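You operate a simulated robot arm through the tools that you are given. There is no shell and no other tool. Be economical: measure what you need, move in short steps, check, and stop when the job is done.

You run a simulated two-armed robot. Do the job below in one go: nothing can be reset, and whatever is moved stays where it is left.

TASK
Polish the toe of the brown shoe from the seat lid with brown polish and shut the tin.
Fine: the shoe stays in the shoe rest; the round brush goes back where it stood. Set down upright: round brush. A coat counts when it lies all over at full strength: go over it till it gets no stronger.
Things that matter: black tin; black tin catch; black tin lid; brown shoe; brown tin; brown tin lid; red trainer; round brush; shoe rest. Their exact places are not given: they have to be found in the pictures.

It is judged by the outcome, as a careful person would: the job done as asked, and still so three seconds after it is handed in. It fails if anything else is knocked over, pushed out of place, dropped, spilled or broken. Lids that push on must go on centred and level and be pressed home; caps that screw on are set level and turned clockwise until they are tight.

THE ROBOT
Two 7-joint arms with two-finger grippers on one trunk, on a base that drives. Base frame: it is fixed to the floor where the robot stands at the start and does not move with it; the origin is under the middle of the robot, x ahead of it, y to its left, z up; the surface under the hand at the start is at about z = 90. Lengths are in cm, angles in degrees, forces in N, time in s.
The left shoulder is at the start at [7.8, 15.1, 98.8], the right one opposite. With the tool pointing down near the work surface each hand reaches from about 10 to 78 cm from the robot's upright axis, wherever it stands, measured 20 degrees to its own side. Places, roughly: black tin catch [70, 0, 90]; black tin lid [80, 0, 90]; brown shoe [75, -150, 50]; brown tin lid [80, 10, 100]; round brush (4x4x11 cm) [80, -20, 90]; shoe rest [60, -10, 90]. Payload 2.54 kg a hand.
Tool frame (each hand has its own): the origin (TCP) lies between the finger pads and is the grasp point; the fingertips stand 3 cm ahead of it; z points along the fingers, y is the line along which they close. Largest opening 11.6 cm; the body of the gripper starts 9.5 cm behind the TCP.
Orientation is that of the tool frame in the base frame, as a unit quaternion [x, y, z, w]. With the fingers straight down and closing along the base's y, the tool's x points along the base's -x, its y along +y and its z along -z.

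THE INTERFACE
- The arms move only by the tool drive_tool. It takes "left_motion", "right_motion" or both (then of equal length, played together; a hand with none holds still); each is a list of rows, each a list of 3 entries, a list of its own where there are three numbers: the shift along the base's x, y, z in cm, then the turn, a rotation vector about the base's x, y, z in degrees, then the opening in per cent of the stroke, from 0 (shut) to 100 (fully open). In form: [[[x, y, z], [rx, ry, rz], grip], ...]. A call has 1 to 12 rows; each row shifts and turns the commanded pose from where the row before left it. A row lasts 0.2 s, in which the tool goes at most 5 cm and 8.6 degrees; a call with a longer step from one row to the next is refused whole, and so is a gripper value outside its range. Where a pose cannot be reached the arm comes as near as it can. A force on the tool above 90 N (or 10 N above the force at the start of the call, whichever is more), or a blocked arm, ends the call early, and 0.2 s more pass. Each finger travels about 7.2 cm/s and halts on what it meets, pressing with about 31 N; the grip force reading is that of the motor and also rises with nothing between the fingers. The clock runs only during rows and for 0.2 s after the last one: add rows that do not move to give the fingers time. The reply holds the time, the measured pose of the TCP, the force on the tool along the base axes, the opening and the grip force, in the units named above and with some noise, with the torque about the TCP (base axes, N m) and any sound that the robot's microphone picked up.
- Cameras (640 x 400 px; columns grow to the right, rows downward): "scene" is now at [16.03, -0.2, 115.98]; the picture's right is [-0.01, -1.00, 0.00], its down [-0.04, 0.00, -1.00] and it looks along [1.00, -0.01, -0.04] (base axes); focal length 214 px, centre (320, 200). "left" rides on the left gripper at [6.9, 1.5, -12.2] in its tool frame; the picture's right is [-0.21, 0.98, 0.00], its down [-0.83, -0.18, -0.53] and it looks along [-0.52, -0.11, 0.85] (tool axes); focal length 251 px, centre (320, 200). "right" rides on the right gripper at [6.9, -1.5, -12.2] in its tool frame; the picture's right is [0.21, 0.98, 0.00], its down [-0.83, 0.18, -0.53] and it looks along [-0.52, 0.11, 0.85] (tool axes); focal length 251 px, centre (320, 200).
- camera(camera): a new picture of that camera. The clock stands still meanwhile.
- move_column(by): slides the trunk up (or, below 0, down) by that many cm; the arms and the scene camera ride with it, the base frame stays. It gives what a move gives, with no picture.
- roll_base(legs): drives the robot by 1 to 6 legs, each [ahead, left, turn to the left] in cm, cm and degrees, along the robot's own axes; the way and the turn of a leg run together, so that a leg with both is an arc; at most 150 cm and 180 degrees a leg. The arms and the cameras ride along, it lands a little off, and it stops where it bumps. It gives what a move gives.
- head_to(pan, tilt): turns the head with the scene camera to pan (to the left, within 80 degrees either way) and tilt (down, from -29 to 69), counted from straight ahead of the robot. It gives what a move gives.
- point_at(camera, pixels): for up to 12 pixels [column, row] of the newest picture of that camera ("zoom" is the newest enlarged one), the place [x, y, z] in the base frame of the surface seen there, good to about 0.2 cm. The clock stands still meanwhile.
- inspect(camera, box): a new picture of the part [left, top, right, bottom] of that camera's present view, enlarged. The clock stands still meanwhile.
- finish_job(): hands the job in; it is judged then, once.

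Go step by step. Measure first, check grasps and placings, and put right what went wrong. The budget is 80 turns and 78 pictures, counting those below and the enlarged ones. Unless the task says otherwise, let go and move clear before handing in, and close with one line.

The tools are called after ">>>" as a command line: name --argument value ..., lists and objects as JSON in quotes. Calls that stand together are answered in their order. drive_tool: Moves the arms, as the interface text tells. Its arguments: {"type":"object","properties":{"left_motion":{"type":"array","items":{"type":"array"}},"right_motion":{"type":"array","items":{"type":"array"}}},"required":[]} The other tools are called the same way: move_column (by) slides the trunk up or down; roll_base (legs) drives the base; head_to (pan, tilt) turns the head that bears the scene camera; camera (camera) takes a picture; point_at (camera, pixels) gives the place of the surface under pixels of a picture; inspect (camera, box) takes an enlarged picture of a part of a camera's view; finish_job () hands the job in.

At the start:

```text
time: 0.0
left_ee_pos: [43.62, 20.26, 122.92]
left_orientation: [0.001, 1.0, 0.0, 0.0]
left_wrist_force: [0.6, 0.5, 0.7]
left_moment: [0.0, 0.0, -0.01]
left_width: 11.61
left_grasp_force: 0.2
right_ee_pos: [45.23, -16.5, 124.11]
right_orientation: [0.001, 1.0, 0.0, 0.0]
right_wrist_force: [-0.4, -0.3, -0.1]
right_moment: [-0.03, 0.0, -0.01]
right_width: 11.62
right_grasp_force: 0.2
trunk travel left (down, up): [-22.5, 6.4]
robot x, y, heading: [0.0, -0.1, 0.0]
head pan, tilt: [-0.4, 2.4]
```

scene: 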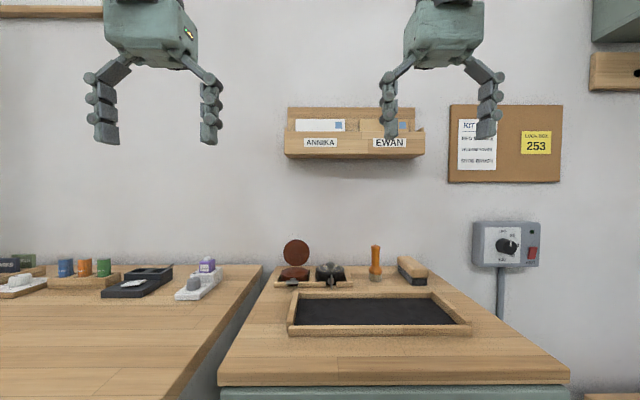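
right: 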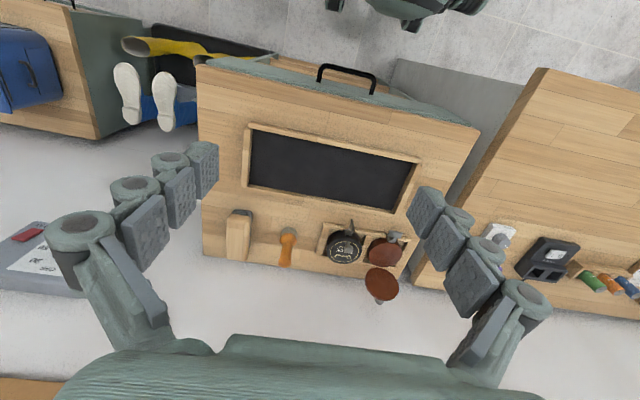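
left: 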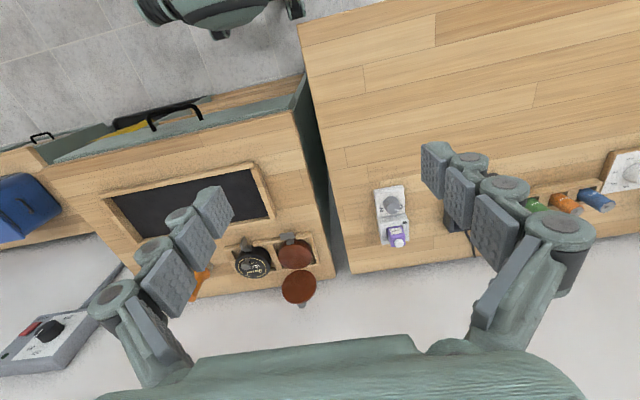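

The scene shows the open brown tin (297,262), black tin (330,270), brush (375,262) and the rest tray (375,312). Next I look right for the shoe on the seat lid.

>>> inspect --camera "scene" --box '[220, 220, 480, 382]'

>>> head_to --pan -60 --tilt 25

>>> camera --camera "scene"

```text
2.46 times, centred on (350, 301) of scene
```

zoom: 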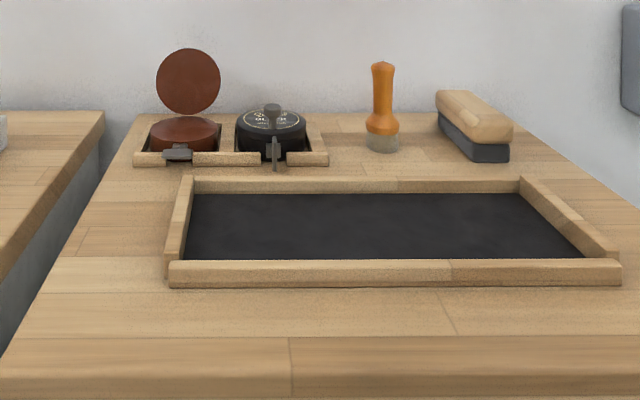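

```text
time: 1.3
left_ee_pos: [43.67, 20.31, 122.92]
left_orientation: [0.0, 1.0, 0.0, 0.0]
left_wrist_force: [0.1, 0.4, 0.1]
left_moment: [-0.01, 0.01, 0.01]
left_width: 11.6
left_grasp_force: 0.1
right_ee_pos: [45.35, -16.39, 124.03]
right_orientation: [0.001, 1.0, 0.0, 0.0]
right_wrist_force: [0.6, -0.1, -0.2]
right_moment: [-0.04, -0.04, 0.03]
right_width: 11.6
right_grasp_force: 0.1
trunk travel left (down, up): [-22.5, 6.4]
robot x, y, heading: [-0.04, -0.0, -0.1]
head pan, tilt: [-60.0, 25.0]
```

```text
73 pictures are left
```

scene: 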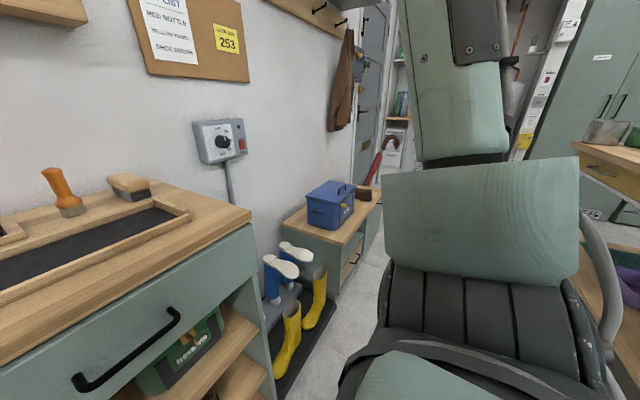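

The seat bench with the blue box (330,205) has something brown behind it (364,194). I zoom and measure.

>>> point_at --camera "scene" --pixels '[[250, 212], [66, 205], [364, 192], [345, 243], [285, 222], [331, 225], [375, 205], [320, 285], [310, 190], [352, 190], [380, 188], [150, 190]]'

>>> inspect --camera "scene" --box '[260, 150, 420, 250]'

```text
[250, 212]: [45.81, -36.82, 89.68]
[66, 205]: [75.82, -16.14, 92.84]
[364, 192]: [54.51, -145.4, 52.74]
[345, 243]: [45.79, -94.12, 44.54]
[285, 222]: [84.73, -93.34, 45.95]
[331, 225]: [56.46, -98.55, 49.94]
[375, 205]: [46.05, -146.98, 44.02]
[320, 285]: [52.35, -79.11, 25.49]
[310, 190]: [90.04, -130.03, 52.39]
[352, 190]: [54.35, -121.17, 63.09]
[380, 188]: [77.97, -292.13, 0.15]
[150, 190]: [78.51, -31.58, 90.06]
```

```text
4.00 times, centred on (340, 200) of scene
```

zoom: 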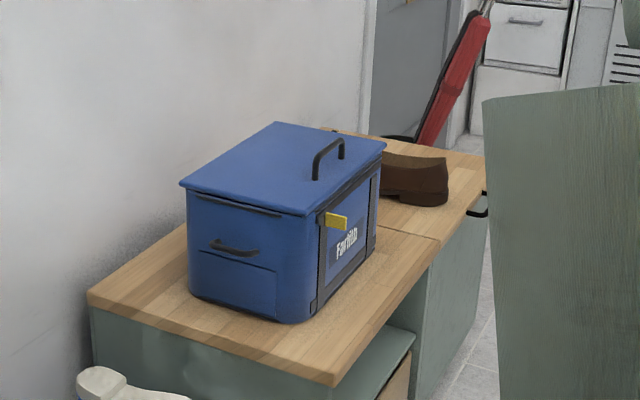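

The shoe sits behind the blue box around (55,-146) on a seat at z≈44. I drive right towards it, with a look on the way.

>>> point_at --camera "scene" --pixels '[[585, 155], [600, 190], [605, 125], [625, 240], [560, 110]]'

>>> roll_base --legs '[[0, -110, 0]]'

>>> head_to --pan -30 --tilt 40

>>> camera --camera "scene"

```text
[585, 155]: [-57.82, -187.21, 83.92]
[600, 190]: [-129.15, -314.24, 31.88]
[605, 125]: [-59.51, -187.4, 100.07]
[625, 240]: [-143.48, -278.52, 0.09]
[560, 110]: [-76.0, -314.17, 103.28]
```

```text
time: 12.0
left_ee_pos: [43.56, -88.6, 122.97]
left_orientation: [0.0, 1.0, -0.001, 0.0]
left_wrist_force: [-0.5, 0.4, 0.2]
left_moment: [-0.04, -0.03, -0.04]
left_width: 11.6
left_grasp_force: 0.0
right_ee_pos: [45.27, -125.21, 124.12]
right_orientation: [-0.001, 1.0, 0.0, 0.0]
right_wrist_force: [0.3, 0.0, -0.4]
right_moment: [0.01, -0.01, -0.02]
right_width: 11.61
right_grasp_force: 0.1
trunk travel left (down, up): [-22.5, 6.4]
robot x, y, heading: [-0.36, -109.29, -0.0]
head pan, tilt: [-60.0, 25.0]
```

```text
time: 13.0
left_ee_pos: [43.6, -88.55, 123.0]
left_orientation: [0.0, 1.0, 0.0, 0.0]
left_wrist_force: [0.7, 0.7, -0.8]
left_moment: [-0.02, 0.01, 0.03]
left_width: 11.6
left_grasp_force: 0.0
right_ee_pos: [45.2, -125.26, 124.19]
right_orientation: [0.0, 1.0, 0.0, 0.0]
right_wrist_force: [0.3, -0.2, -0.5]
right_moment: [0.02, -0.01, -0.01]
right_width: 11.6
right_grasp_force: 0.2
trunk travel left (down, up): [-22.5, 6.4]
robot x, y, heading: [-0.11, -108.92, -0.1]
head pan, tilt: [-30.0, 40.0]
```

```text
71 pictures are left
```

scene: 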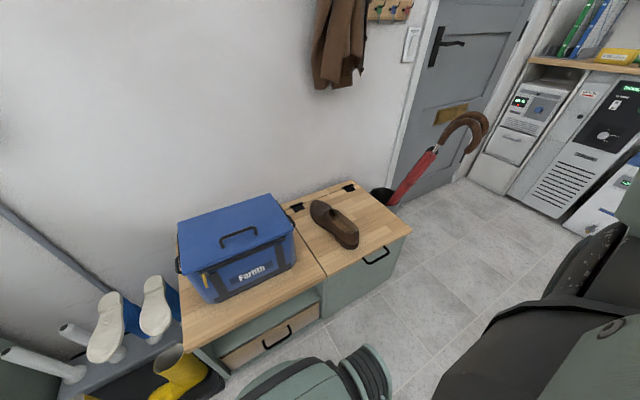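

The shoe is now clear at (335,224). I zoom in and lower the trunk later.

>>> inspect --camera "scene" --box '[280, 175, 410, 275]'

```text
4.00 times, centred on (345, 225) of scene
```

zoom: 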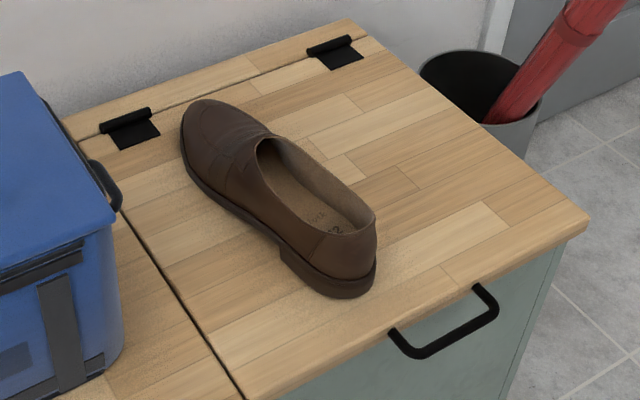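

Toe at zoom (205,120), heel at (345,270). I measure the shoe.

>>> point_at --camera "zoom" --pixels '[[205, 108], [187, 150], [220, 130], [250, 150], [225, 175], [262, 140], [275, 190], [366, 215], [345, 255], [310, 245], [355, 290], [290, 260]]'

>>> point_at --camera "zoom" --pixels '[[340, 215], [300, 195], [320, 165], [370, 230], [450, 240], [215, 300], [180, 130], [255, 235], [282, 218], [350, 185]]'

```text
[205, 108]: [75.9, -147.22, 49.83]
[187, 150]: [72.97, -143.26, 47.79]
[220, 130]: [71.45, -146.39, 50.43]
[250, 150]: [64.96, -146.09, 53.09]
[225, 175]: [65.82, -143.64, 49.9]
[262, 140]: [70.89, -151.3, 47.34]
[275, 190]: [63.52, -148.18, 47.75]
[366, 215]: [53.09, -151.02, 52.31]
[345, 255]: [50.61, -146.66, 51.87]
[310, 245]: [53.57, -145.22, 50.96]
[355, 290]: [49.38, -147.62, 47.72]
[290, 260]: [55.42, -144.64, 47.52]
```

```text
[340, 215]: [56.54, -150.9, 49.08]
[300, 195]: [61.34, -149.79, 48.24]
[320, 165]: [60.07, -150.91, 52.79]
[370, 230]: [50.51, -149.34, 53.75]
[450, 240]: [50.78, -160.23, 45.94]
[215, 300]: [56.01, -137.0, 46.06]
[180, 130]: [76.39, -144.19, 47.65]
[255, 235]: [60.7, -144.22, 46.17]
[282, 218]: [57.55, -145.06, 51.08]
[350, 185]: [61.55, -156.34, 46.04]
```

Shoe: heel (49,-149), toe (77,-146.5), seat top z=46, width ~7 at the waist. I move closer sideways and lower the trunk.

>>> roll_base --legs '[[0, -22, 0]]'

>>> move_column --by -22

>>> head_to --pan -15 --tilt 40

>>> camera --camera "scene"

>>> camera --camera "right"

```text
time: 15.7
left_ee_pos: [43.65, -110.71, 122.94]
left_orientation: [0.001, 1.0, -0.001, 0.0]
left_wrist_force: [0.0, 0.1, 0.4]
left_moment: [0.03, -0.03, 0.0]
left_width: 11.61
left_grasp_force: 0.0
right_ee_pos: [45.29, -147.46, 124.06]
right_orientation: [0.0, 1.0, 0.001, 0.001]
right_wrist_force: [0.1, 0.7, 0.4]
right_moment: [0.03, 0.02, 0.01]
right_width: 11.59
right_grasp_force: 0.1
trunk travel left (down, up): [-22.5, 6.4]
robot x, y, heading: [0.18, -130.76, 0.4]
head pan, tilt: [-30.0, 40.0]
```

```text
time: 18.1
left_ee_pos: [43.6, -110.63, 101.07]
left_orientation: [0.0, 1.0, 0.0, 0.001]
left_wrist_force: [0.7, 0.3, -0.7]
left_moment: [-0.02, 0.02, -0.01]
left_width: 11.6
left_grasp_force: 0.0
right_ee_pos: [45.23, -147.54, 102.02]
right_orientation: [0.0, 1.0, -0.001, 0.0]
right_wrist_force: [0.0, 0.0, 0.4]
right_moment: [0.01, 0.03, 0.01]
right_width: 11.58
right_grasp_force: 0.0
trunk travel left (down, up): [-0.5, 28.4]
robot x, y, heading: [0.12, -130.93, -0.1]
head pan, tilt: [-30.0, 40.0]
```

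```text
time: 18.8
left_ee_pos: [43.55, -110.79, 100.99]
left_orientation: [0.0, 1.0, 0.0, 0.0]
left_wrist_force: [0.0, -0.3, 0.6]
left_moment: [0.01, 0.01, -0.01]
left_width: 11.6
left_grasp_force: 0.0
right_ee_pos: [45.32, -147.48, 102.11]
right_orientation: [0.0, 1.0, 0.0, 0.0]
right_wrist_force: [-0.6, -0.2, -0.2]
right_moment: [0.0, 0.0, 0.01]
right_width: 11.61
right_grasp_force: 0.1
trunk travel left (down, up): [-0.5, 28.4]
robot x, y, heading: [0.08, -130.59, 0.1]
head pan, tilt: [-15.0, 40.0]
```

```text
69 pictures are left
```

scene: 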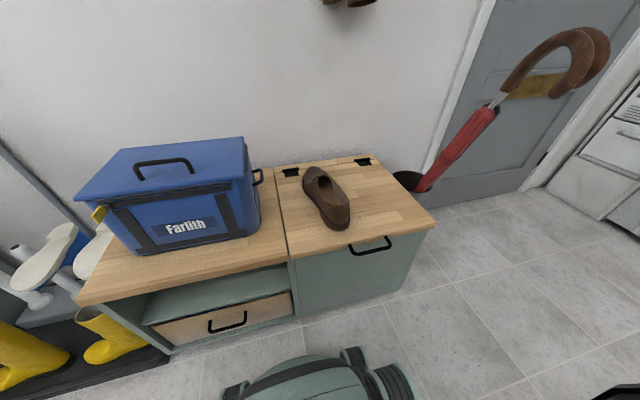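

```text
68 pictures are left
```

right: 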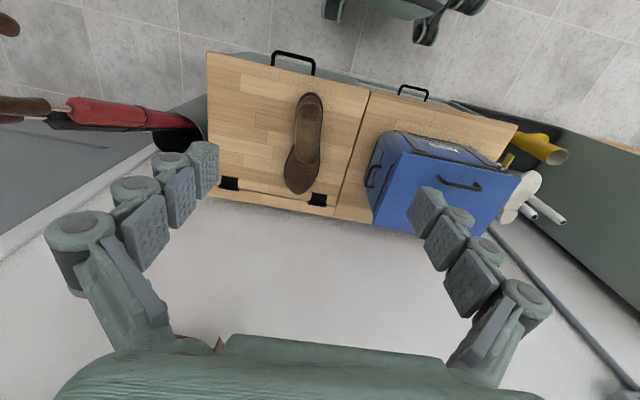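

The right hand view shows the shoe (305,145) cleanly. I measure its outline.

>>> inspect --camera "right" --box '[240, 80, 400, 210]'

```text
3.08 times, centred on (320, 145) of right
```

zoom: 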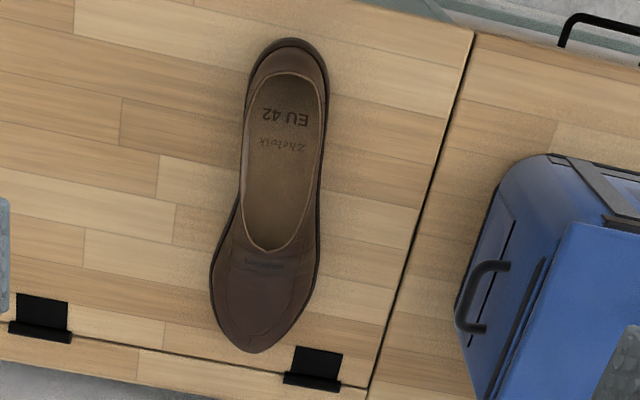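

>>> point_at --camera "zoom" --pixels '[[285, 40], [247, 100], [325, 110], [236, 210], [322, 210], [212, 280], [310, 280], [255, 350], [268, 252], [262, 300], [460, 300], [243, 165]]'

>>> point_at --camera "zoom" --pixels '[[322, 165], [245, 180], [318, 180], [240, 235], [300, 235], [265, 235], [490, 265]]'

```text
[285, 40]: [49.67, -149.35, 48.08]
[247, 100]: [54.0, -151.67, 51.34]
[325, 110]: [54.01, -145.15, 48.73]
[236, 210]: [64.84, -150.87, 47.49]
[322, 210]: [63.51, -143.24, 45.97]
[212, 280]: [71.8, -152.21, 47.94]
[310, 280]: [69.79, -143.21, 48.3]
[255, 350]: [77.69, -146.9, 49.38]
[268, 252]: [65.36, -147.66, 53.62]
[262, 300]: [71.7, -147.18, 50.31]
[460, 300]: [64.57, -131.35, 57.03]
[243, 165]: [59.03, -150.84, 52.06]
```

```text
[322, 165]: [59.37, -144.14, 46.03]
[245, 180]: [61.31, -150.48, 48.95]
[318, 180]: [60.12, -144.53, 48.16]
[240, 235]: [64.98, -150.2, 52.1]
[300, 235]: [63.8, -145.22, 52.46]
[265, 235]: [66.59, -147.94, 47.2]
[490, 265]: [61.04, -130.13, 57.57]
```

Shoe mid-waist is (62,-147.7), yaw ~3°, width ~6.5; the box face at y=-130 clears the hand. I descend to above the shoe.

>>> drive_tool --right_motion '[[[1.67, -0.02, -4.2], [0, 0, 3], 100], [[1.67, -0.02, -4.2], [0, 0, 0], 100], [[1.67, -0.02, -4.2], [0, 0, 0], 100], [[1.67, -0.02, -4.2], [0, 0, 0], 100], [[1.67, -0.02, -4.2], [0, 0, 0], 100], [[1.67, -0.02, -4.2], [0, 0, 0], 100], [[1.67, -0.02, -4.2], [0, 0, 0], 100], [[1.67, -0.02, -4.2], [0, 0, 0], 100], [[1.67, -0.02, -4.2], [0, 0, 0], 100], [[1.67, -0.02, -4.2], [0, 0, 0], 100]]'

>>> camera --camera "right"

```text
time: 21.0
left_ee_pos: [43.62, -110.72, 100.96]
left_orientation: [0.0, 1.0, 0.0, 0.0]
left_wrist_force: [0.6, -0.4, 0.2]
left_moment: [-0.02, -0.02, 0.0]
left_width: 11.59
left_grasp_force: 0.0
right_ee_pos: [62.01, -147.71, 60.01]
right_orientation: [-0.026, 1.0, -0.001, 0.001]
right_wrist_force: [0.3, 0.2, 0.5]
right_moment: [0.02, -0.01, 0.02]
right_width: 11.58
right_grasp_force: 0.1
trunk travel left (down, up): [-0.5, 28.4]
robot x, y, heading: [-0.35, -130.71, -0.0]
head pan, tilt: [-15.0, 40.0]
```

```text
66 pictures are left
```

right: 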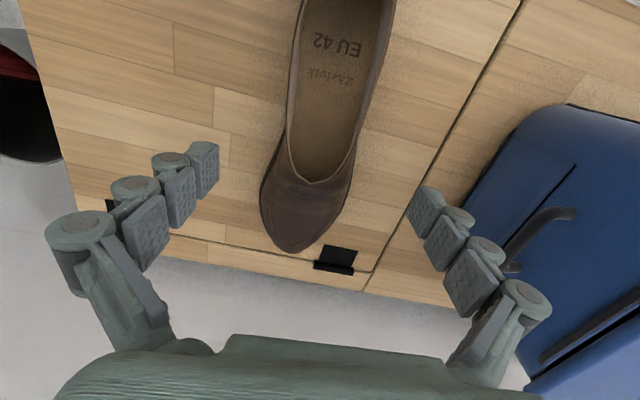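

Aligned over the shoe; I descend to z=51 and close, then lift slightly.

>>> drive_tool --right_motion '[[[0, 0, -4.5], [0, 0, 0], 100], [[0, 0, -4.5], [0, 0, 0], 100], [[0, 0, 0], [0, 0, 0], 60], [[0, 0, 0], [0, 0, 0], 40], [[0, 0, 0], [0, 0, 0], 30], [[0, 0, 0], [0, 0, 0], 30], [[0, 0, 0], [0, 0, 0], 30]]'

>>> drive_tool --right_motion '[[[0, 0, 1], [0, 0, 0], 25], [[0, 0, 2], [0, 0, 0], 25], [[0, 0, 2], [0, 0, 0], 25]]'

>>> camera --camera "right"

```text
time: 22.6
left_ee_pos: [43.63, -110.84, 100.99]
left_orientation: [0.0, 1.0, 0.0, -0.001]
left_wrist_force: [0.1, -0.5, 0.2]
left_moment: [-0.01, 0.03, 0.04]
left_width: 11.59
left_grasp_force: 0.2
right_ee_pos: [62.03, -147.72, 51.24]
right_orientation: [-0.027, 1.0, 0.001, 0.001]
right_wrist_force: [-1.3, 4.8, 2.2]
right_moment: [0.53, -0.08, 0.24]
right_width: 6.91
right_grasp_force: 31.1
trunk travel left (down, up): [-0.5, 28.4]
robot x, y, heading: [-0.19, -130.96, -0.2]
head pan, tilt: [-15.0, 40.0]
```

```text
time: 23.4
left_ee_pos: [43.64, -110.82, 100.9]
left_orientation: [0.0, 1.0, 0.0, 0.0]
left_wrist_force: [0.8, -0.6, -0.6]
left_moment: [-0.01, -0.02, -0.01]
left_width: 11.58
left_grasp_force: 0.0
right_ee_pos: [61.9, -147.62, 56.06]
right_orientation: [-0.026, 1.0, 0.0, 0.0]
right_wrist_force: [0.3, 0.1, -3.3]
right_moment: [0.04, 0.09, 0.03]
right_width: 6.89
right_grasp_force: 30.8
trunk travel left (down, up): [-0.5, 28.4]
robot x, y, heading: [0.04, -131.26, 0.1]
head pan, tilt: [-15.0, 40.0]
```

```text
65 pictures are left
```

right: 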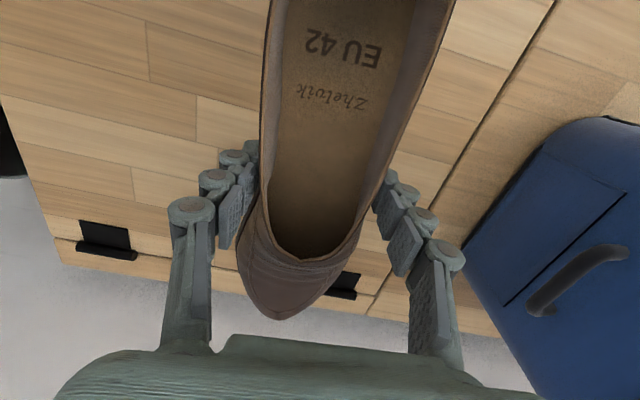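

The shoe is held and weighs ~0.33 kg. I retrace upward, raise the trunk and drive back.

>>> drive_tool --right_motion '[[[0, 0, 4.2], [0, 0, 0], 25], [[-1.7, 0, 4.2], [0, 0, 0], 25], [[-1.7, 0, 4.2], [0, 0, 0], 25], [[-1.7, 0, 4.2], [0, 0, 0], 25], [[-1.7, 0, 4.2], [0, 0, 0], 25], [[-1.7, 0, 4.2], [0, 0, 0], 25], [[-1.7, 0, 4.2], [0, 0, 0], 25], [[-1.7, 0, 4.2], [0, 0, 0], 25], [[-1.7, 0, 4.2], [0, 0, 0], 25], [[-1.7, 0, 4.2], [0, 0, 0], 25], [[-1.7, 0, 4.2], [0, 0, 0], 25]]'

>>> move_column --by 22

>>> roll_base --legs '[[0, 131, 0]]'

>>> head_to --pan 0 --tilt 30

>>> camera --camera "scene"

```text
time: 25.8
left_ee_pos: [43.5, -110.74, 100.95]
left_orientation: [0.0, 1.0, -0.001, 0.002]
left_wrist_force: [-0.8, -0.6, 0.4]
left_moment: [0.01, 0.02, 0.01]
left_width: 11.66
left_grasp_force: 0.0
right_ee_pos: [44.89, -147.59, 102.49]
right_orientation: [-0.027, 1.0, 0.0, 0.002]
right_wrist_force: [0.1, -0.1, -3.5]
right_moment: [0.03, 0.14, 0.0]
right_width: 6.91
right_grasp_force: 30.9
trunk travel left (down, up): [-0.5, 28.4]
robot x, y, heading: [-0.14, -130.86, 0.3]
head pan, tilt: [-15.0, 40.0]
```

```text
time: 28.2
left_ee_pos: [43.62, -110.74, 122.92]
left_orientation: [0.0, 1.0, -0.001, 0.0]
left_wrist_force: [-0.3, -0.6, -0.1]
left_moment: [0.0, -0.06, -0.02]
left_width: 11.61
left_grasp_force: 0.1
right_ee_pos: [44.93, -147.67, 124.26]
right_orientation: [-0.027, 1.0, 0.0, 0.0]
right_wrist_force: [-0.6, 0.0, -4.0]
right_moment: [0.01, 0.1, -0.04]
right_width: 6.89
right_grasp_force: 31.2
trunk travel left (down, up): [-22.5, 6.4]
robot x, y, heading: [0.21, -131.16, 0.3]
head pan, tilt: [-15.0, 40.0]
```

```text
time: 41.0
left_ee_pos: [43.76, 20.39, 123.0]
left_orientation: [0.0, 1.0, 0.0, 0.001]
left_wrist_force: [0.4, 0.0, -0.5]
left_moment: [0.05, 0.0, 0.02]
left_width: 11.59
left_grasp_force: 0.1
right_ee_pos: [45.0, -16.54, 124.32]
right_orientation: [-0.026, 1.0, 0.0, 0.0]
right_wrist_force: [-0.3, -0.3, -2.6]
right_moment: [-0.02, 0.12, 0.01]
right_width: 6.88
right_grasp_force: 30.7
trunk travel left (down, up): [-22.5, 6.4]
robot x, y, heading: [-0.1, -0.09, 0.1]
head pan, tilt: [-15.0, 40.0]
```

```text
time: 41.8
left_ee_pos: [43.65, 20.3, 123.05]
left_orientation: [0.0, 1.0, 0.0, 0.0]
left_wrist_force: [0.2, -0.1, 0.2]
left_moment: [-0.04, 0.02, -0.01]
left_width: 11.61
left_grasp_force: 0.0
right_ee_pos: [45.0, -16.58, 124.29]
right_orientation: [-0.027, 1.0, 0.0, -0.001]
right_wrist_force: [0.0, -0.2, -3.0]
right_moment: [0.01, 0.09, 0.02]
right_width: 6.86
right_grasp_force: 30.8
trunk travel left (down, up): [-22.5, 6.4]
robot x, y, heading: [0.01, -0.0, -0.1]
head pan, tilt: [0.0, 30.0]
```

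```text
64 pictures are left
```

scene: 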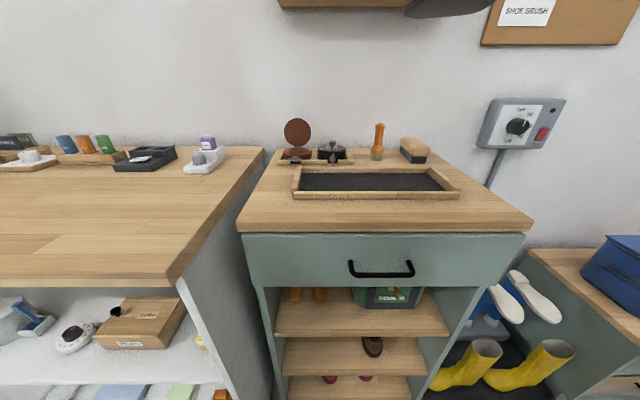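

Back at the workbench. I zoom on the bench top to measure tray, tins and brush.

>>> inspect --camera "scene" --box '[260, 105, 470, 215]'

```text
3.05 times, centred on (365, 160) of scene
```

zoom: 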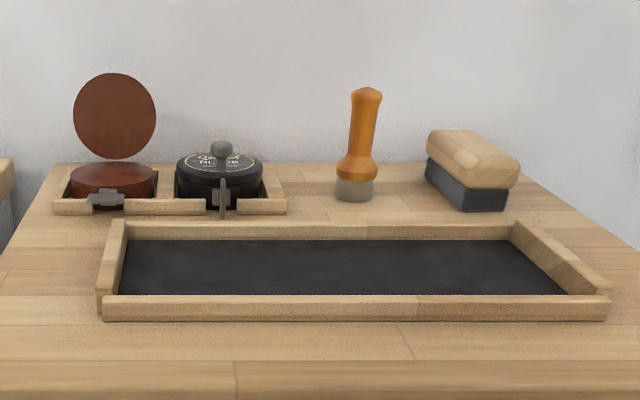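

>>> point_at --camera "zoom" --pixels '[[140, 242], [510, 242], [128, 290], [548, 290], [320, 300], [320, 225], [320, 290], [320, 246], [112, 280], [590, 285], [555, 255], [113, 250]]'

>>> point_at --camera "zoom" --pixels '[[113, 178], [113, 196], [105, 200], [115, 115], [115, 152], [220, 170], [222, 150], [222, 210], [354, 192], [367, 95], [356, 165], [80, 205]]'

```text
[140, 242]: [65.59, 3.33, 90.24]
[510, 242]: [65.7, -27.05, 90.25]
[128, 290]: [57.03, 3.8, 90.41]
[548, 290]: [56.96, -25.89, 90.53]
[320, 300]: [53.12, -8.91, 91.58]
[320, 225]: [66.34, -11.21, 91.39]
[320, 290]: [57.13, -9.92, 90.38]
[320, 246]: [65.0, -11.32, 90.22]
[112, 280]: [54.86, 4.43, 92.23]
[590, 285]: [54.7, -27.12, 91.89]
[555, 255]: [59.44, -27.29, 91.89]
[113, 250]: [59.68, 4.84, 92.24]
```

```text
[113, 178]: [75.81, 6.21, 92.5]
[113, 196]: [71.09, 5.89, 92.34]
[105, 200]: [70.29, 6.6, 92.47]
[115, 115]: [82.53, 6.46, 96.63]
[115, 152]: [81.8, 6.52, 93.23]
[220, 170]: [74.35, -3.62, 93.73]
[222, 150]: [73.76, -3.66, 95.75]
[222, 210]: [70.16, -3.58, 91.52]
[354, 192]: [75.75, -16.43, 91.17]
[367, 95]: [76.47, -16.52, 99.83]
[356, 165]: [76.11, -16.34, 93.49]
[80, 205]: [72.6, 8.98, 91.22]
```

Tray floor z≈90.3, interior roughly x 54.8–66, y −26.8…4; shoe must lie along y. I turn the shoe clockwise in the air (toe to the right) and check.

>>> drive_tool --right_motion '[[[1, 0, 0], [0, 0, -8.5], 25], [[1, 0, 0], [0, 0, -8.5], 25], [[1, 0, 0], [0, 0, -8.5], 25], [[1, 0, 0], [0, 0, -8.5], 25], [[1, 0, 0], [0, 0, -8.5], 25], [[1, 0, 0], [0, 0, -8.5], 25], [[1, 0, 0], [0, 0, -8.5], 25], [[1, 0, 0], [0, 0, -8.5], 25], [[1, 0, 0], [0, 0, -8.5], 25], [[1, 0, 0], [0, 0, -8.5], 25], [[1, 0, 0], [0, 0, -8.5], 25]]'

>>> camera --camera "left"

>>> camera --camera "right"

```text
time: 44.1
left_ee_pos: [43.81, 20.29, 122.89]
left_orientation: [0.0, 1.0, 0.0, 0.0]
left_wrist_force: [0.1, 0.6, -0.1]
left_moment: [0.02, 0.01, 0.03]
left_width: 11.63
left_grasp_force: 0.1
right_ee_pos: [54.86, -16.39, 121.5]
right_orientation: [0.711, 0.703, 0.002, 0.002]
right_wrist_force: [-0.2, 0.4, -3.0]
right_moment: [0.1, -0.03, 0.01]
right_width: 6.88
right_grasp_force: 31.3
right hand out of reach, approached as far as the arm can: row 4, 6, 7, 8, 9, 10, 11
trunk travel left (down, up): [-22.5, 6.4]
robot x, y, heading: [0.1, -0.03, -0.0]
head pan, tilt: [0.0, 30.0]
```

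```text
62 pictures are left
```

left: 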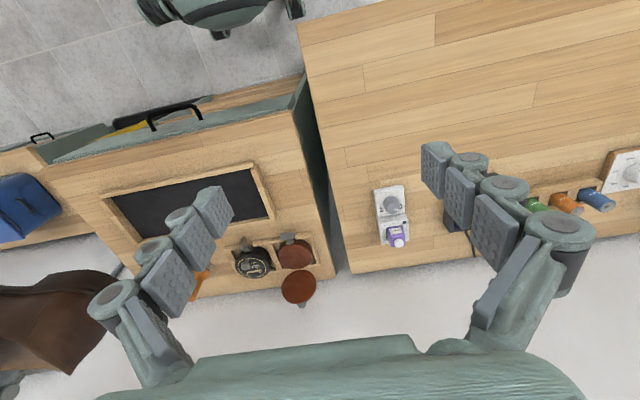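

```text
61 pictures are left
```

right: 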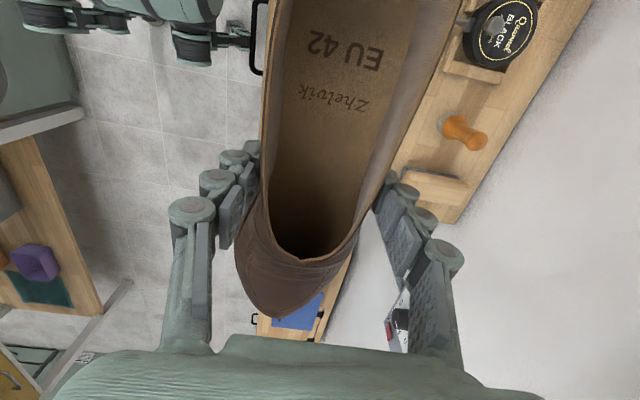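

The turn worked (yaw −90.7°). I measure the tray's inner edges in the left picture and lower the shoe a bit toward the tray.

>>> point_at --camera "left" --pixels '[[114, 199], [251, 170], [270, 215], [180, 184], [220, 177], [260, 192], [264, 191], [116, 197], [215, 172], [248, 222], [108, 198], [262, 205]]'

>>> drive_tool --right_motion '[[[1, 1, -3], [0, 0, 0.7], 25], [[1, 1, -3], [0, 0, 0], 25], [[1, 1, -3], [0, 0, 0], 25], [[1, 1, -3], [0, 0, 0], 25], [[0, 1, -3], [0, 0, 0], 25], [[0, 1, 0], [0, 0, 0], 25]]'

```text
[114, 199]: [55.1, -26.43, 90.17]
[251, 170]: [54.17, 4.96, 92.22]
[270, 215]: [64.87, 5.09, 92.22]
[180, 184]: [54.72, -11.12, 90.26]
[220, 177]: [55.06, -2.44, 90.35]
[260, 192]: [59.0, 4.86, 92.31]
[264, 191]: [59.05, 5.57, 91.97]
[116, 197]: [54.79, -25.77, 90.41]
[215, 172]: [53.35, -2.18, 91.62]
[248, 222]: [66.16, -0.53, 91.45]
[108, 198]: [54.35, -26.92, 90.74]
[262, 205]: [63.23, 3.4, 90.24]
```

```text
time: 45.5
left_ee_pos: [43.77, 20.38, 123.01]
left_orientation: [0.0, 1.0, 0.0, 0.0]
left_wrist_force: [-0.3, 0.2, -0.1]
left_moment: [-0.02, 0.01, 0.02]
left_width: 11.6
left_grasp_force: 0.0
right_ee_pos: [58.82, -10.39, 106.53]
right_orientation: [0.707, 0.707, 0.001, 0.001]
right_wrist_force: [-0.5, 0.1, -3.8]
right_moment: [0.1, 0.01, 0.0]
right_width: 6.84
right_grasp_force: 31.2
trunk travel left (down, up): [-22.5, 6.4]
robot x, y, heading: [0.06, 0.09, 0.2]
head pan, tilt: [0.0, 30.0]
```

Tray interior x 54.6–66.0, y −26.6…4.2; target TCP (60.75,−9.55). I lower to just above the rim and check.

>>> drive_tool --right_motion '[[[1, 0.45, -2], [0, 0, 0], 25], [[0.95, 0.4, -2], [0, 0, 0], 25], [[0, 0, -2.8], [0, 0, 0], 25]]'

>>> head_to --pan -10 --tilt 30

>>> inspect --camera "scene" --box '[220, 60, 440, 220]'

>>> camera --camera "right"

```text
time: 46.4
left_ee_pos: [43.77, 20.29, 122.95]
left_orientation: [0.0, 1.0, -0.001, 0.0]
left_wrist_force: [0.1, -1.0, 0.3]
left_moment: [0.02, -0.02, 0.0]
left_width: 11.61
left_grasp_force: 0.0
right_ee_pos: [60.68, -9.65, 99.66]
right_orientation: [0.706, 0.708, 0.0, 0.0]
right_wrist_force: [0.9, 0.4, -3.5]
right_moment: [0.08, -0.01, 0.0]
right_width: 6.86
right_grasp_force: 30.6
trunk travel left (down, up): [-22.5, 6.4]
robot x, y, heading: [-0.19, -0.03, 0.0]
head pan, tilt: [0.0, 30.0]
```

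```text
time: 47.1
left_ee_pos: [43.79, 20.3, 122.93]
left_orientation: [-0.001, 1.0, 0.0, 0.0]
left_wrist_force: [-0.2, -1.0, 1.0]
left_moment: [-0.01, 0.0, 0.03]
left_width: 11.6
left_grasp_force: 0.1
right_ee_pos: [60.62, -9.63, 99.82]
right_orientation: [0.706, 0.708, 0.0, 0.0]
right_wrist_force: [-0.1, -0.4, -5.1]
right_moment: [0.1, -0.01, -0.02]
right_width: 6.86
right_grasp_force: 30.7
trunk travel left (down, up): [-22.5, 6.4]
robot x, y, heading: [-0.21, 0.32, -0.1]
head pan, tilt: [-10.0, 30.0]
```

```text
2.50 times, centred on (330, 140) of scene
```

zoom: 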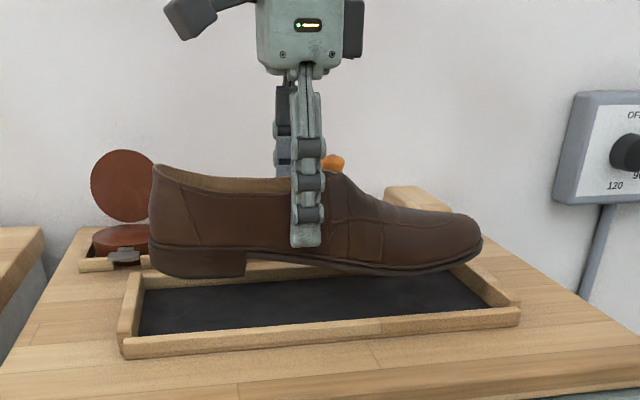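

```text
59 pictures are left
```

right: 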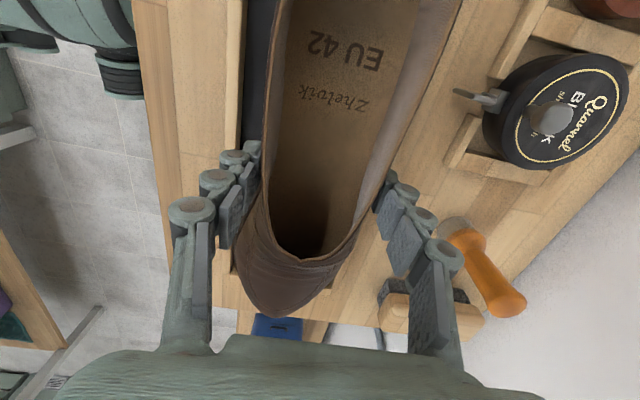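

The shoe hangs above the tray, toe to the right with room at both ends. I lower it until it rests.

>>> drive_tool --right_motion '[[[0.05, 0.1, -1.5], [0, 0, 0], 25], [[0.05, 0, -1.4], [0, 0, 0], 25], [[0, 0, -0.6], [0, 0, 0], 25], [[0, 0, -0.5], [0, 0, 0], 25]]'

>>> inspect --camera "scene" --box '[220, 60, 440, 220]'

```text
time: 48.1
left_ee_pos: [43.73, 20.38, 122.81]
left_orientation: [0.0, 1.0, 0.0, 0.0]
left_wrist_force: [0.0, 0.7, 0.5]
left_moment: [-0.05, -0.03, -0.01]
left_width: 11.58
left_grasp_force: 0.0
right_ee_pos: [60.79, -9.47, 95.63]
right_orientation: [0.706, 0.708, 0.0, 0.0]
right_wrist_force: [0.1, 0.1, -3.9]
right_moment: [0.08, -0.01, 0.03]
right_width: 6.88
right_grasp_force: 31.0
trunk travel left (down, up): [-22.5, 6.4]
robot x, y, heading: [0.04, 0.03, 0.4]
head pan, tilt: [-10.0, 30.0]
```

```text
2.50 times, centred on (330, 140) of scene
```

zoom: 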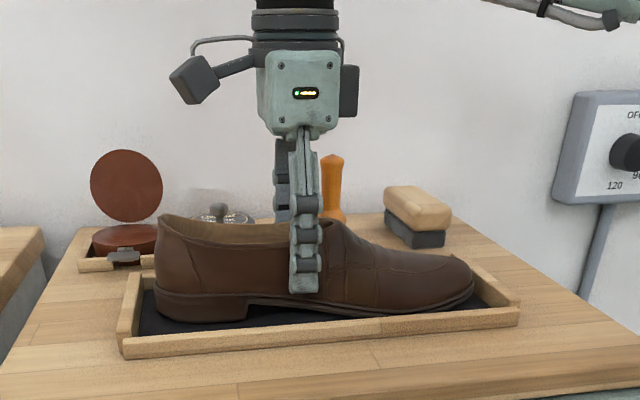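

The shoe is inside the rim, still hanging. A few more millimetres, then release.

>>> drive_tool --right_motion '[[[0, 0.2, -0.3], [0, 0, 0], 25], [[0, 0.2, -0.25], [0, 0, 0], 25]]'

```text
time: 48.7
left_ee_pos: [43.62, 20.43, 122.99]
left_orientation: [0.0, 1.0, -0.001, 0.001]
left_wrist_force: [0.2, -0.1, 0.4]
left_moment: [-0.02, 0.0, 0.02]
left_width: 11.59
left_grasp_force: 0.1
right_ee_pos: [60.86, -9.31, 95.48]
right_orientation: [0.708, 0.707, 0.002, 0.002]
right_wrist_force: [3.4, -9.4, 11.6]
right_moment: [-0.92, -0.83, -0.08]
right_width: 6.89
right_grasp_force: 31.4
trunk travel left (down, up): [-22.5, 6.4]
robot x, y, heading: [-0.45, -0.09, 0.0]
head pan, tilt: [-10.0, 30.0]
```

Contact (11.6 N up), so it rests on the floor. I open slightly, then rise.

>>> drive_tool --right_motion '[[[0, 0, 0], [0, 0, 0], 66], [[0, 0, 0], [0, 0, 0], 72], [[0, 0, 1], [0, 0, 0], 72], [[0, 0, 4], [0, 0, 0], 80], [[0, 0, 4.5], [0, 0, 0], 90], [[0, 0, 4.5], [0, 0, 0], 100], [[-2, 0, 4], [0, 0, 0], 100]]'

>>> camera --camera "right"

>>> inspect --camera "scene" --box '[220, 60, 440, 220]'

```text
time: 50.3
left_ee_pos: [43.57, 20.36, 122.88]
left_orientation: [0.0, 1.0, 0.0, 0.001]
left_wrist_force: [-0.5, 0.1, -0.3]
left_moment: [-0.01, -0.04, -0.02]
left_width: 11.6
left_grasp_force: 0.1
right_ee_pos: [58.7, -9.12, 113.18]
right_orientation: [0.706, 0.709, -0.001, 0.0]
right_wrist_force: [-0.3, 0.9, 0.4]
right_moment: [0.03, 0.0, 0.02]
right_width: 11.62
right_grasp_force: 0.1
trunk travel left (down, up): [-22.5, 6.4]
robot x, y, heading: [-0.36, 0.15, 0.0]
head pan, tilt: [-10.0, 30.0]
```

```text
57 pictures are left
```

right: 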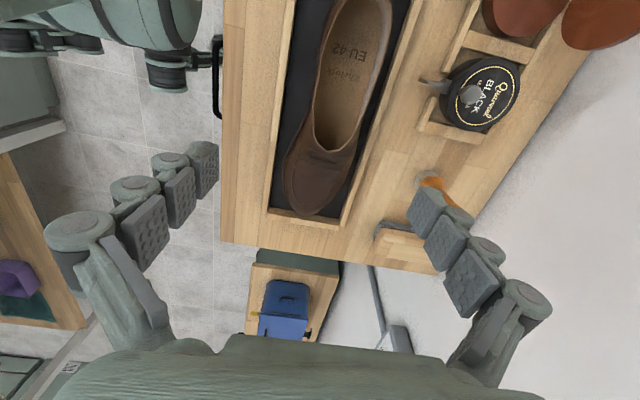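

```text
2.50 times, centred on (330, 140) of scene
```

zoom: 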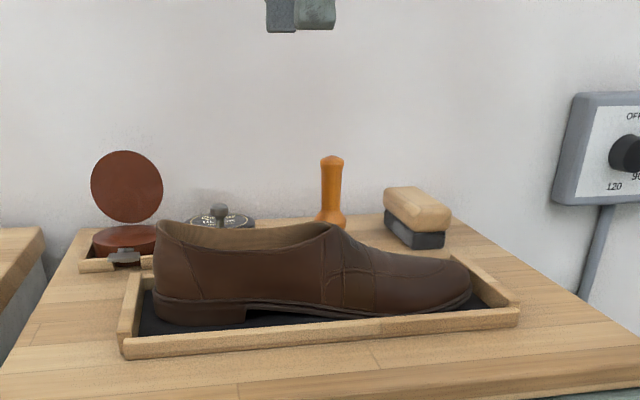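

The shoe lies flat in the rest. I turn the hand back to neutral and go above the brush.

>>> drive_tool --right_motion '[[[0.8, -0.65, 0], [0, 0, 8.2], 70], [[0.8, -0.65, 0], [0, 0, 8.2], 50], [[0.8, -0.65, 0], [0, 0, 8.2], 50], [[0.8, -0.65, 0], [0, 0, 8.2], 50], [[0.8, -0.65, 0], [0, 0, 8.2], 50], [[0.8, -0.65, 0], [0, 0, 8.2], 50], [[0.8, -0.65, 0], [0, 0, 8.2], 50], [[0.8, -0.65, 0], [0, 0, 8.2], 50], [[0.8, -0.65, 0], [0, 0, 8.2], 50], [[0.8, -0.65, 0], [0, 0, 8.2], 50], [[0.8, -0.65, 0], [0, 0, 8.2], 50]]'

>>> camera --camera "right"

>>> inspect --camera "scene" --box '[240, 90, 400, 190]'

```text
time: 52.7
left_ee_pos: [43.68, 20.44, 123.03]
left_orientation: [0.0, 1.0, 0.0, 0.0]
left_wrist_force: [0.3, -0.4, 0.4]
left_moment: [0.01, 0.0, -0.02]
left_width: 11.63
left_grasp_force: 0.0
right_ee_pos: [66.09, -16.05, 112.06]
right_orientation: [0.019, 1.0, 0.0, 0.002]
right_wrist_force: [0.8, 0.5, 0.5]
right_moment: [0.04, -0.04, -0.02]
right_width: 5.8
right_grasp_force: 0.0
right hand out of reach, approached as far as the arm can: row 9, 10, 11
trunk travel left (down, up): [-22.5, 6.4]
robot x, y, heading: [-0.09, -0.33, 0.1]
head pan, tilt: [-10.0, 30.0]
```

```text
55 pictures are left
```

right: 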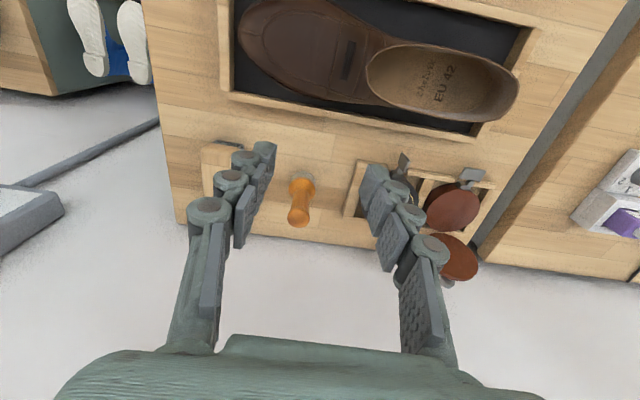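

```text
4.00 times, centred on (320, 140) of scene
```

zoom: 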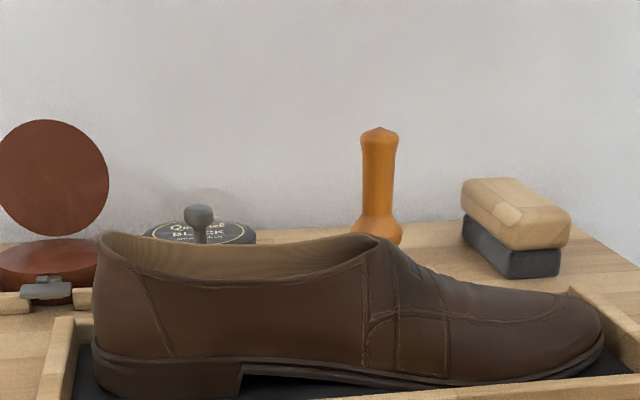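

The hand tops out at x≈66 at this height; I want the base some cm closer, so I check base clearance to the bench first.

>>> head_to --pan 0 --tilt 69

>>> camera --camera "scene"

>>> point_at --camera "right" --pixels '[[302, 185], [298, 216], [288, 190], [316, 190], [225, 160], [300, 178], [452, 205], [468, 180], [458, 255], [404, 165]]'

```text
time: 53.7
left_ee_pos: [43.68, 20.33, 122.98]
left_orientation: [0.0, 1.0, 0.0, 0.0]
left_wrist_force: [-0.6, 0.0, 0.0]
left_moment: [0.01, -0.04, 0.01]
left_width: 11.63
left_grasp_force: 0.1
right_ee_pos: [66.05, -16.19, 112.01]
right_orientation: [0.021, 1.0, -0.001, 0.002]
right_wrist_force: [-0.5, 0.0, -0.2]
right_moment: [-0.02, 0.01, -0.01]
right_width: 5.79
right_grasp_force: 0.1
trunk travel left (down, up): [-22.5, 6.4]
robot x, y, heading: [0.18, 0.41, -0.4]
head pan, tilt: [0.0, 68.8]
```

```text
53 pictures are left
```

scene: 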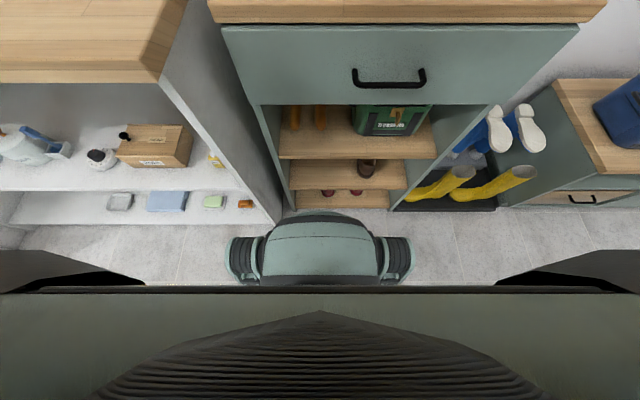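

```text
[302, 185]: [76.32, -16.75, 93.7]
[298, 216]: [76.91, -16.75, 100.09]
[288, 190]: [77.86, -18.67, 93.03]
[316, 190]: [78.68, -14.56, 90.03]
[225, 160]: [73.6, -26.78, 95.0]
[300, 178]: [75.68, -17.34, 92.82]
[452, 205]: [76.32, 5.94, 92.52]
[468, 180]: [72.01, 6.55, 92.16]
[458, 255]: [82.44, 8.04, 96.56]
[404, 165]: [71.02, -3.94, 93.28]
```

>>> point_at --camera "scene" --pixels '[[320, 216], [320, 240], [345, 207], [390, 87], [320, 208]]'

```text
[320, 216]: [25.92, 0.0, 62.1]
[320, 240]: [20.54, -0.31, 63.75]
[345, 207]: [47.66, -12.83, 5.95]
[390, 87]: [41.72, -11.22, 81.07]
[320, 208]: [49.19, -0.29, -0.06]
```

Base front is at x≈27, drawer handle at 41.7, so 8 cm ahead is safe.

>>> roll_base --legs '[[8, 0, 0]]'

>>> head_to --pan -10 --tilt 35

>>> drive_tool --right_motion '[[[0, 0, -1], [0, 0, 2.3], 45], [[0, 0, -1], [0, 0, 0], 45]]'

>>> camera --camera "right"

>>> inspect --camera "scene" --box '[240, 40, 440, 180]'

```text
time: 54.8
left_ee_pos: [48.99, 20.43, 122.93]
left_orientation: [-0.004, 1.0, 0.001, -0.001]
left_wrist_force: [-0.6, 0.8, 0.2]
left_moment: [-0.04, -0.07, 0.03]
left_width: 11.58
left_grasp_force: 0.0
right_ee_pos: [71.39, -15.95, 111.86]
right_orientation: [0.017, 1.0, 0.0, 0.002]
right_wrist_force: [-1.0, -0.1, 0.5]
right_moment: [0.01, -0.06, -0.01]
right_width: 5.79
right_grasp_force: 0.1
trunk travel left (down, up): [-22.5, 6.4]
robot x, y, heading: [5.34, 0.08, 0.3]
head pan, tilt: [0.0, 68.8]
stopped in leg 1: the robot was blocked; the commanded pose is now the measured one
```

```text
time: 55.8
left_ee_pos: [49.15, 20.48, 122.85]
left_orientation: [-0.004, 1.0, 0.0, -0.001]
left_wrist_force: [0.0, 0.1, 0.1]
left_moment: [-0.02, -0.01, -0.01]
left_width: 11.6
left_grasp_force: 0.1
right_ee_pos: [71.69, -16.03, 111.77]
right_orientation: [0.018, 1.0, 0.001, 0.002]
right_wrist_force: [-0.5, 0.1, 1.1]
right_moment: [0.0, 0.04, 0.0]
right_width: 5.79
right_grasp_force: 0.2
trunk travel left (down, up): [-22.5, 6.4]
robot x, y, heading: [5.45, -0.13, 0.3]
head pan, tilt: [-10.0, 35.0]
```

```text
time: 56.4
left_ee_pos: [49.1, 20.39, 122.7]
left_orientation: [-0.004, 1.0, 0.0, -0.002]
left_wrist_force: [-0.6, -0.3, 0.6]
left_moment: [-0.01, 0.01, -0.01]
left_width: 11.6
left_grasp_force: 0.1
right_ee_pos: [71.54, -15.78, 109.84]
right_orientation: [-0.002, 1.0, -0.001, 0.001]
right_wrist_force: [0.1, -0.5, -0.6]
right_moment: [-0.01, -0.01, -0.01]
right_width: 5.23
right_grasp_force: 0.2
trunk travel left (down, up): [-22.5, 6.4]
robot x, y, heading: [5.22, 0.06, 0.3]
head pan, tilt: [-10.0, 35.0]
```

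```text
52 pictures are left
```

right: 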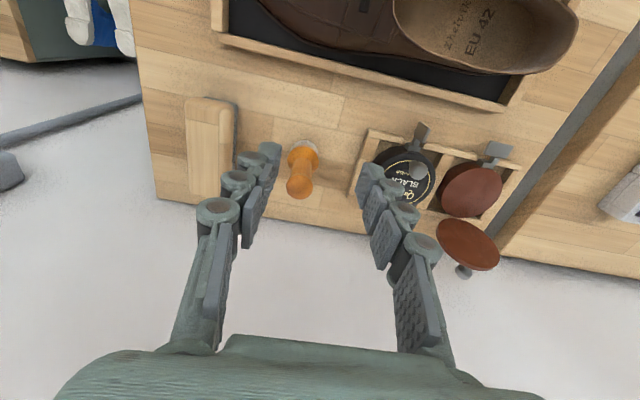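

```text
2.86 times, centred on (340, 110) of scene
```

zoom: 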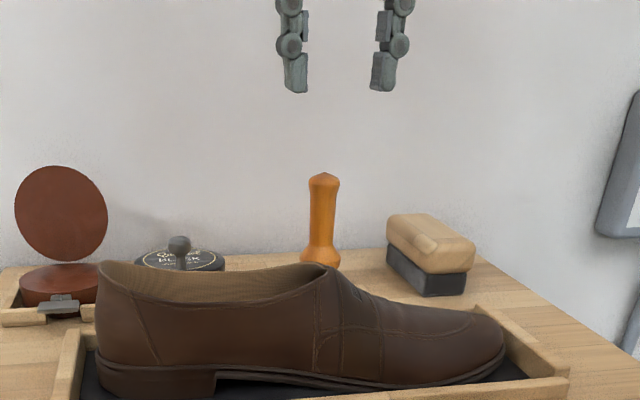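

Blocked at 5.4 cm; I back off slightly and re-measure the brush from the hand camera.

>>> roll_base --legs '[[-0.8, 0, 0]]'

>>> inspect --camera "right" --box '[220, 100, 380, 220]'

```text
time: 57.1
left_ee_pos: [48.34, 20.62, 122.76]
left_orientation: [-0.004, 1.0, 0.0, -0.002]
left_wrist_force: [-0.3, 0.2, 1.4]
left_moment: [-0.03, -0.02, -0.01]
left_width: 11.57
left_grasp_force: 0.0
right_ee_pos: [70.68, -15.86, 109.93]
right_orientation: [-0.003, 1.0, 0.0, 0.001]
right_wrist_force: [-0.1, 0.8, 0.5]
right_moment: [0.01, 0.01, 0.0]
right_width: 5.22
right_grasp_force: 0.1
trunk travel left (down, up): [-22.5, 6.4]
robot x, y, heading: [4.85, -0.13, 0.3]
head pan, tilt: [-10.0, 35.0]
```

```text
3.33 times, centred on (300, 160) of right
```

zoom: 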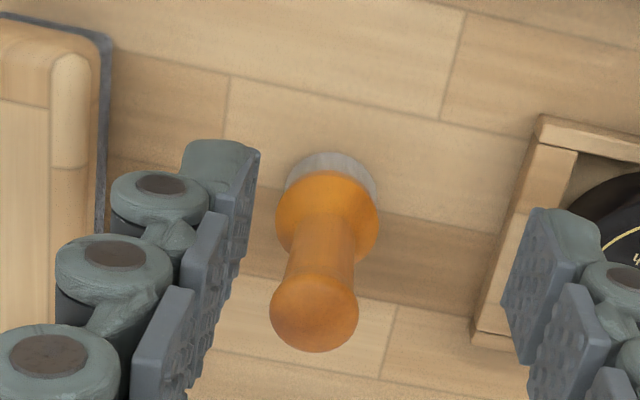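

>>> point_at --camera "zoom" --pixels '[[314, 312], [278, 315], [352, 315], [278, 215], [372, 215], [325, 185], [330, 160], [290, 180], [372, 185], [320, 250], [314, 345], [100, 100]]'

```text
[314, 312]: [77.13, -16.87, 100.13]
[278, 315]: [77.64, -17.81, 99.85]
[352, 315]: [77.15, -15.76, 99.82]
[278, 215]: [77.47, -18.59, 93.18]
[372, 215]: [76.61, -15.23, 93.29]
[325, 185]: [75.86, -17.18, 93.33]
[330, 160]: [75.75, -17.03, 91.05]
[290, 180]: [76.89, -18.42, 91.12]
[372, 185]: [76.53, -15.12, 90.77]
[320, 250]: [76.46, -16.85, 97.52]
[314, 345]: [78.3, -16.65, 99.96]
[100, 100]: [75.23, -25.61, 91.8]
```

Brush axis is (77.6,−16.85), top z≈100.4, neck bulge at 93.5. I move over it, then descend to z=97.7.

>>> drive_tool --right_motion '[[[3.4, -0.5, -1.8], [0, 0, 0], 45], [[3.4, -0.5, -1.8], [0, 0, 0], 45], [[0, 0, 0], [0, 0, 0], 45]]'

>>> camera --camera "right"

```text
time: 57.9
left_ee_pos: [48.28, 20.57, 122.77]
left_orientation: [-0.003, 1.0, 0.0, -0.002]
left_wrist_force: [0.5, 0.3, -0.5]
left_moment: [-0.01, -0.03, 0.02]
left_width: 11.61
left_grasp_force: 0.0
right_ee_pos: [74.85, -16.3, 104.51]
right_orientation: [-0.003, 1.0, 0.0, 0.001]
right_wrist_force: [-0.1, -0.6, -0.1]
right_moment: [0.0, -0.02, 0.0]
right_width: 5.23
right_grasp_force: 0.1
right hand out of reach, approached as far as the arm can: row 1, 2
trunk travel left (down, up): [-22.5, 6.4]
robot x, y, heading: [4.35, -0.05, 0.4]
head pan, tilt: [-10.0, 35.0]
```

```text
49 pictures are left
```

right: 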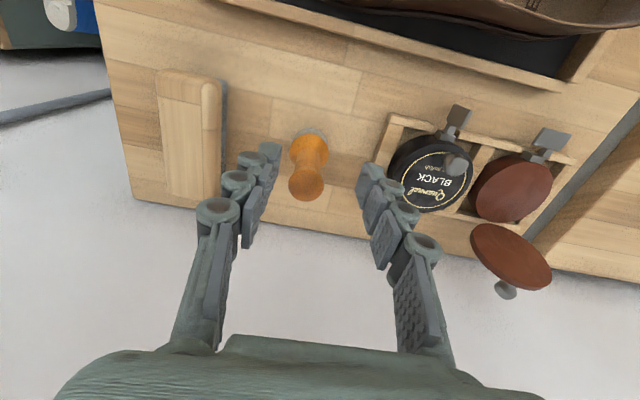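

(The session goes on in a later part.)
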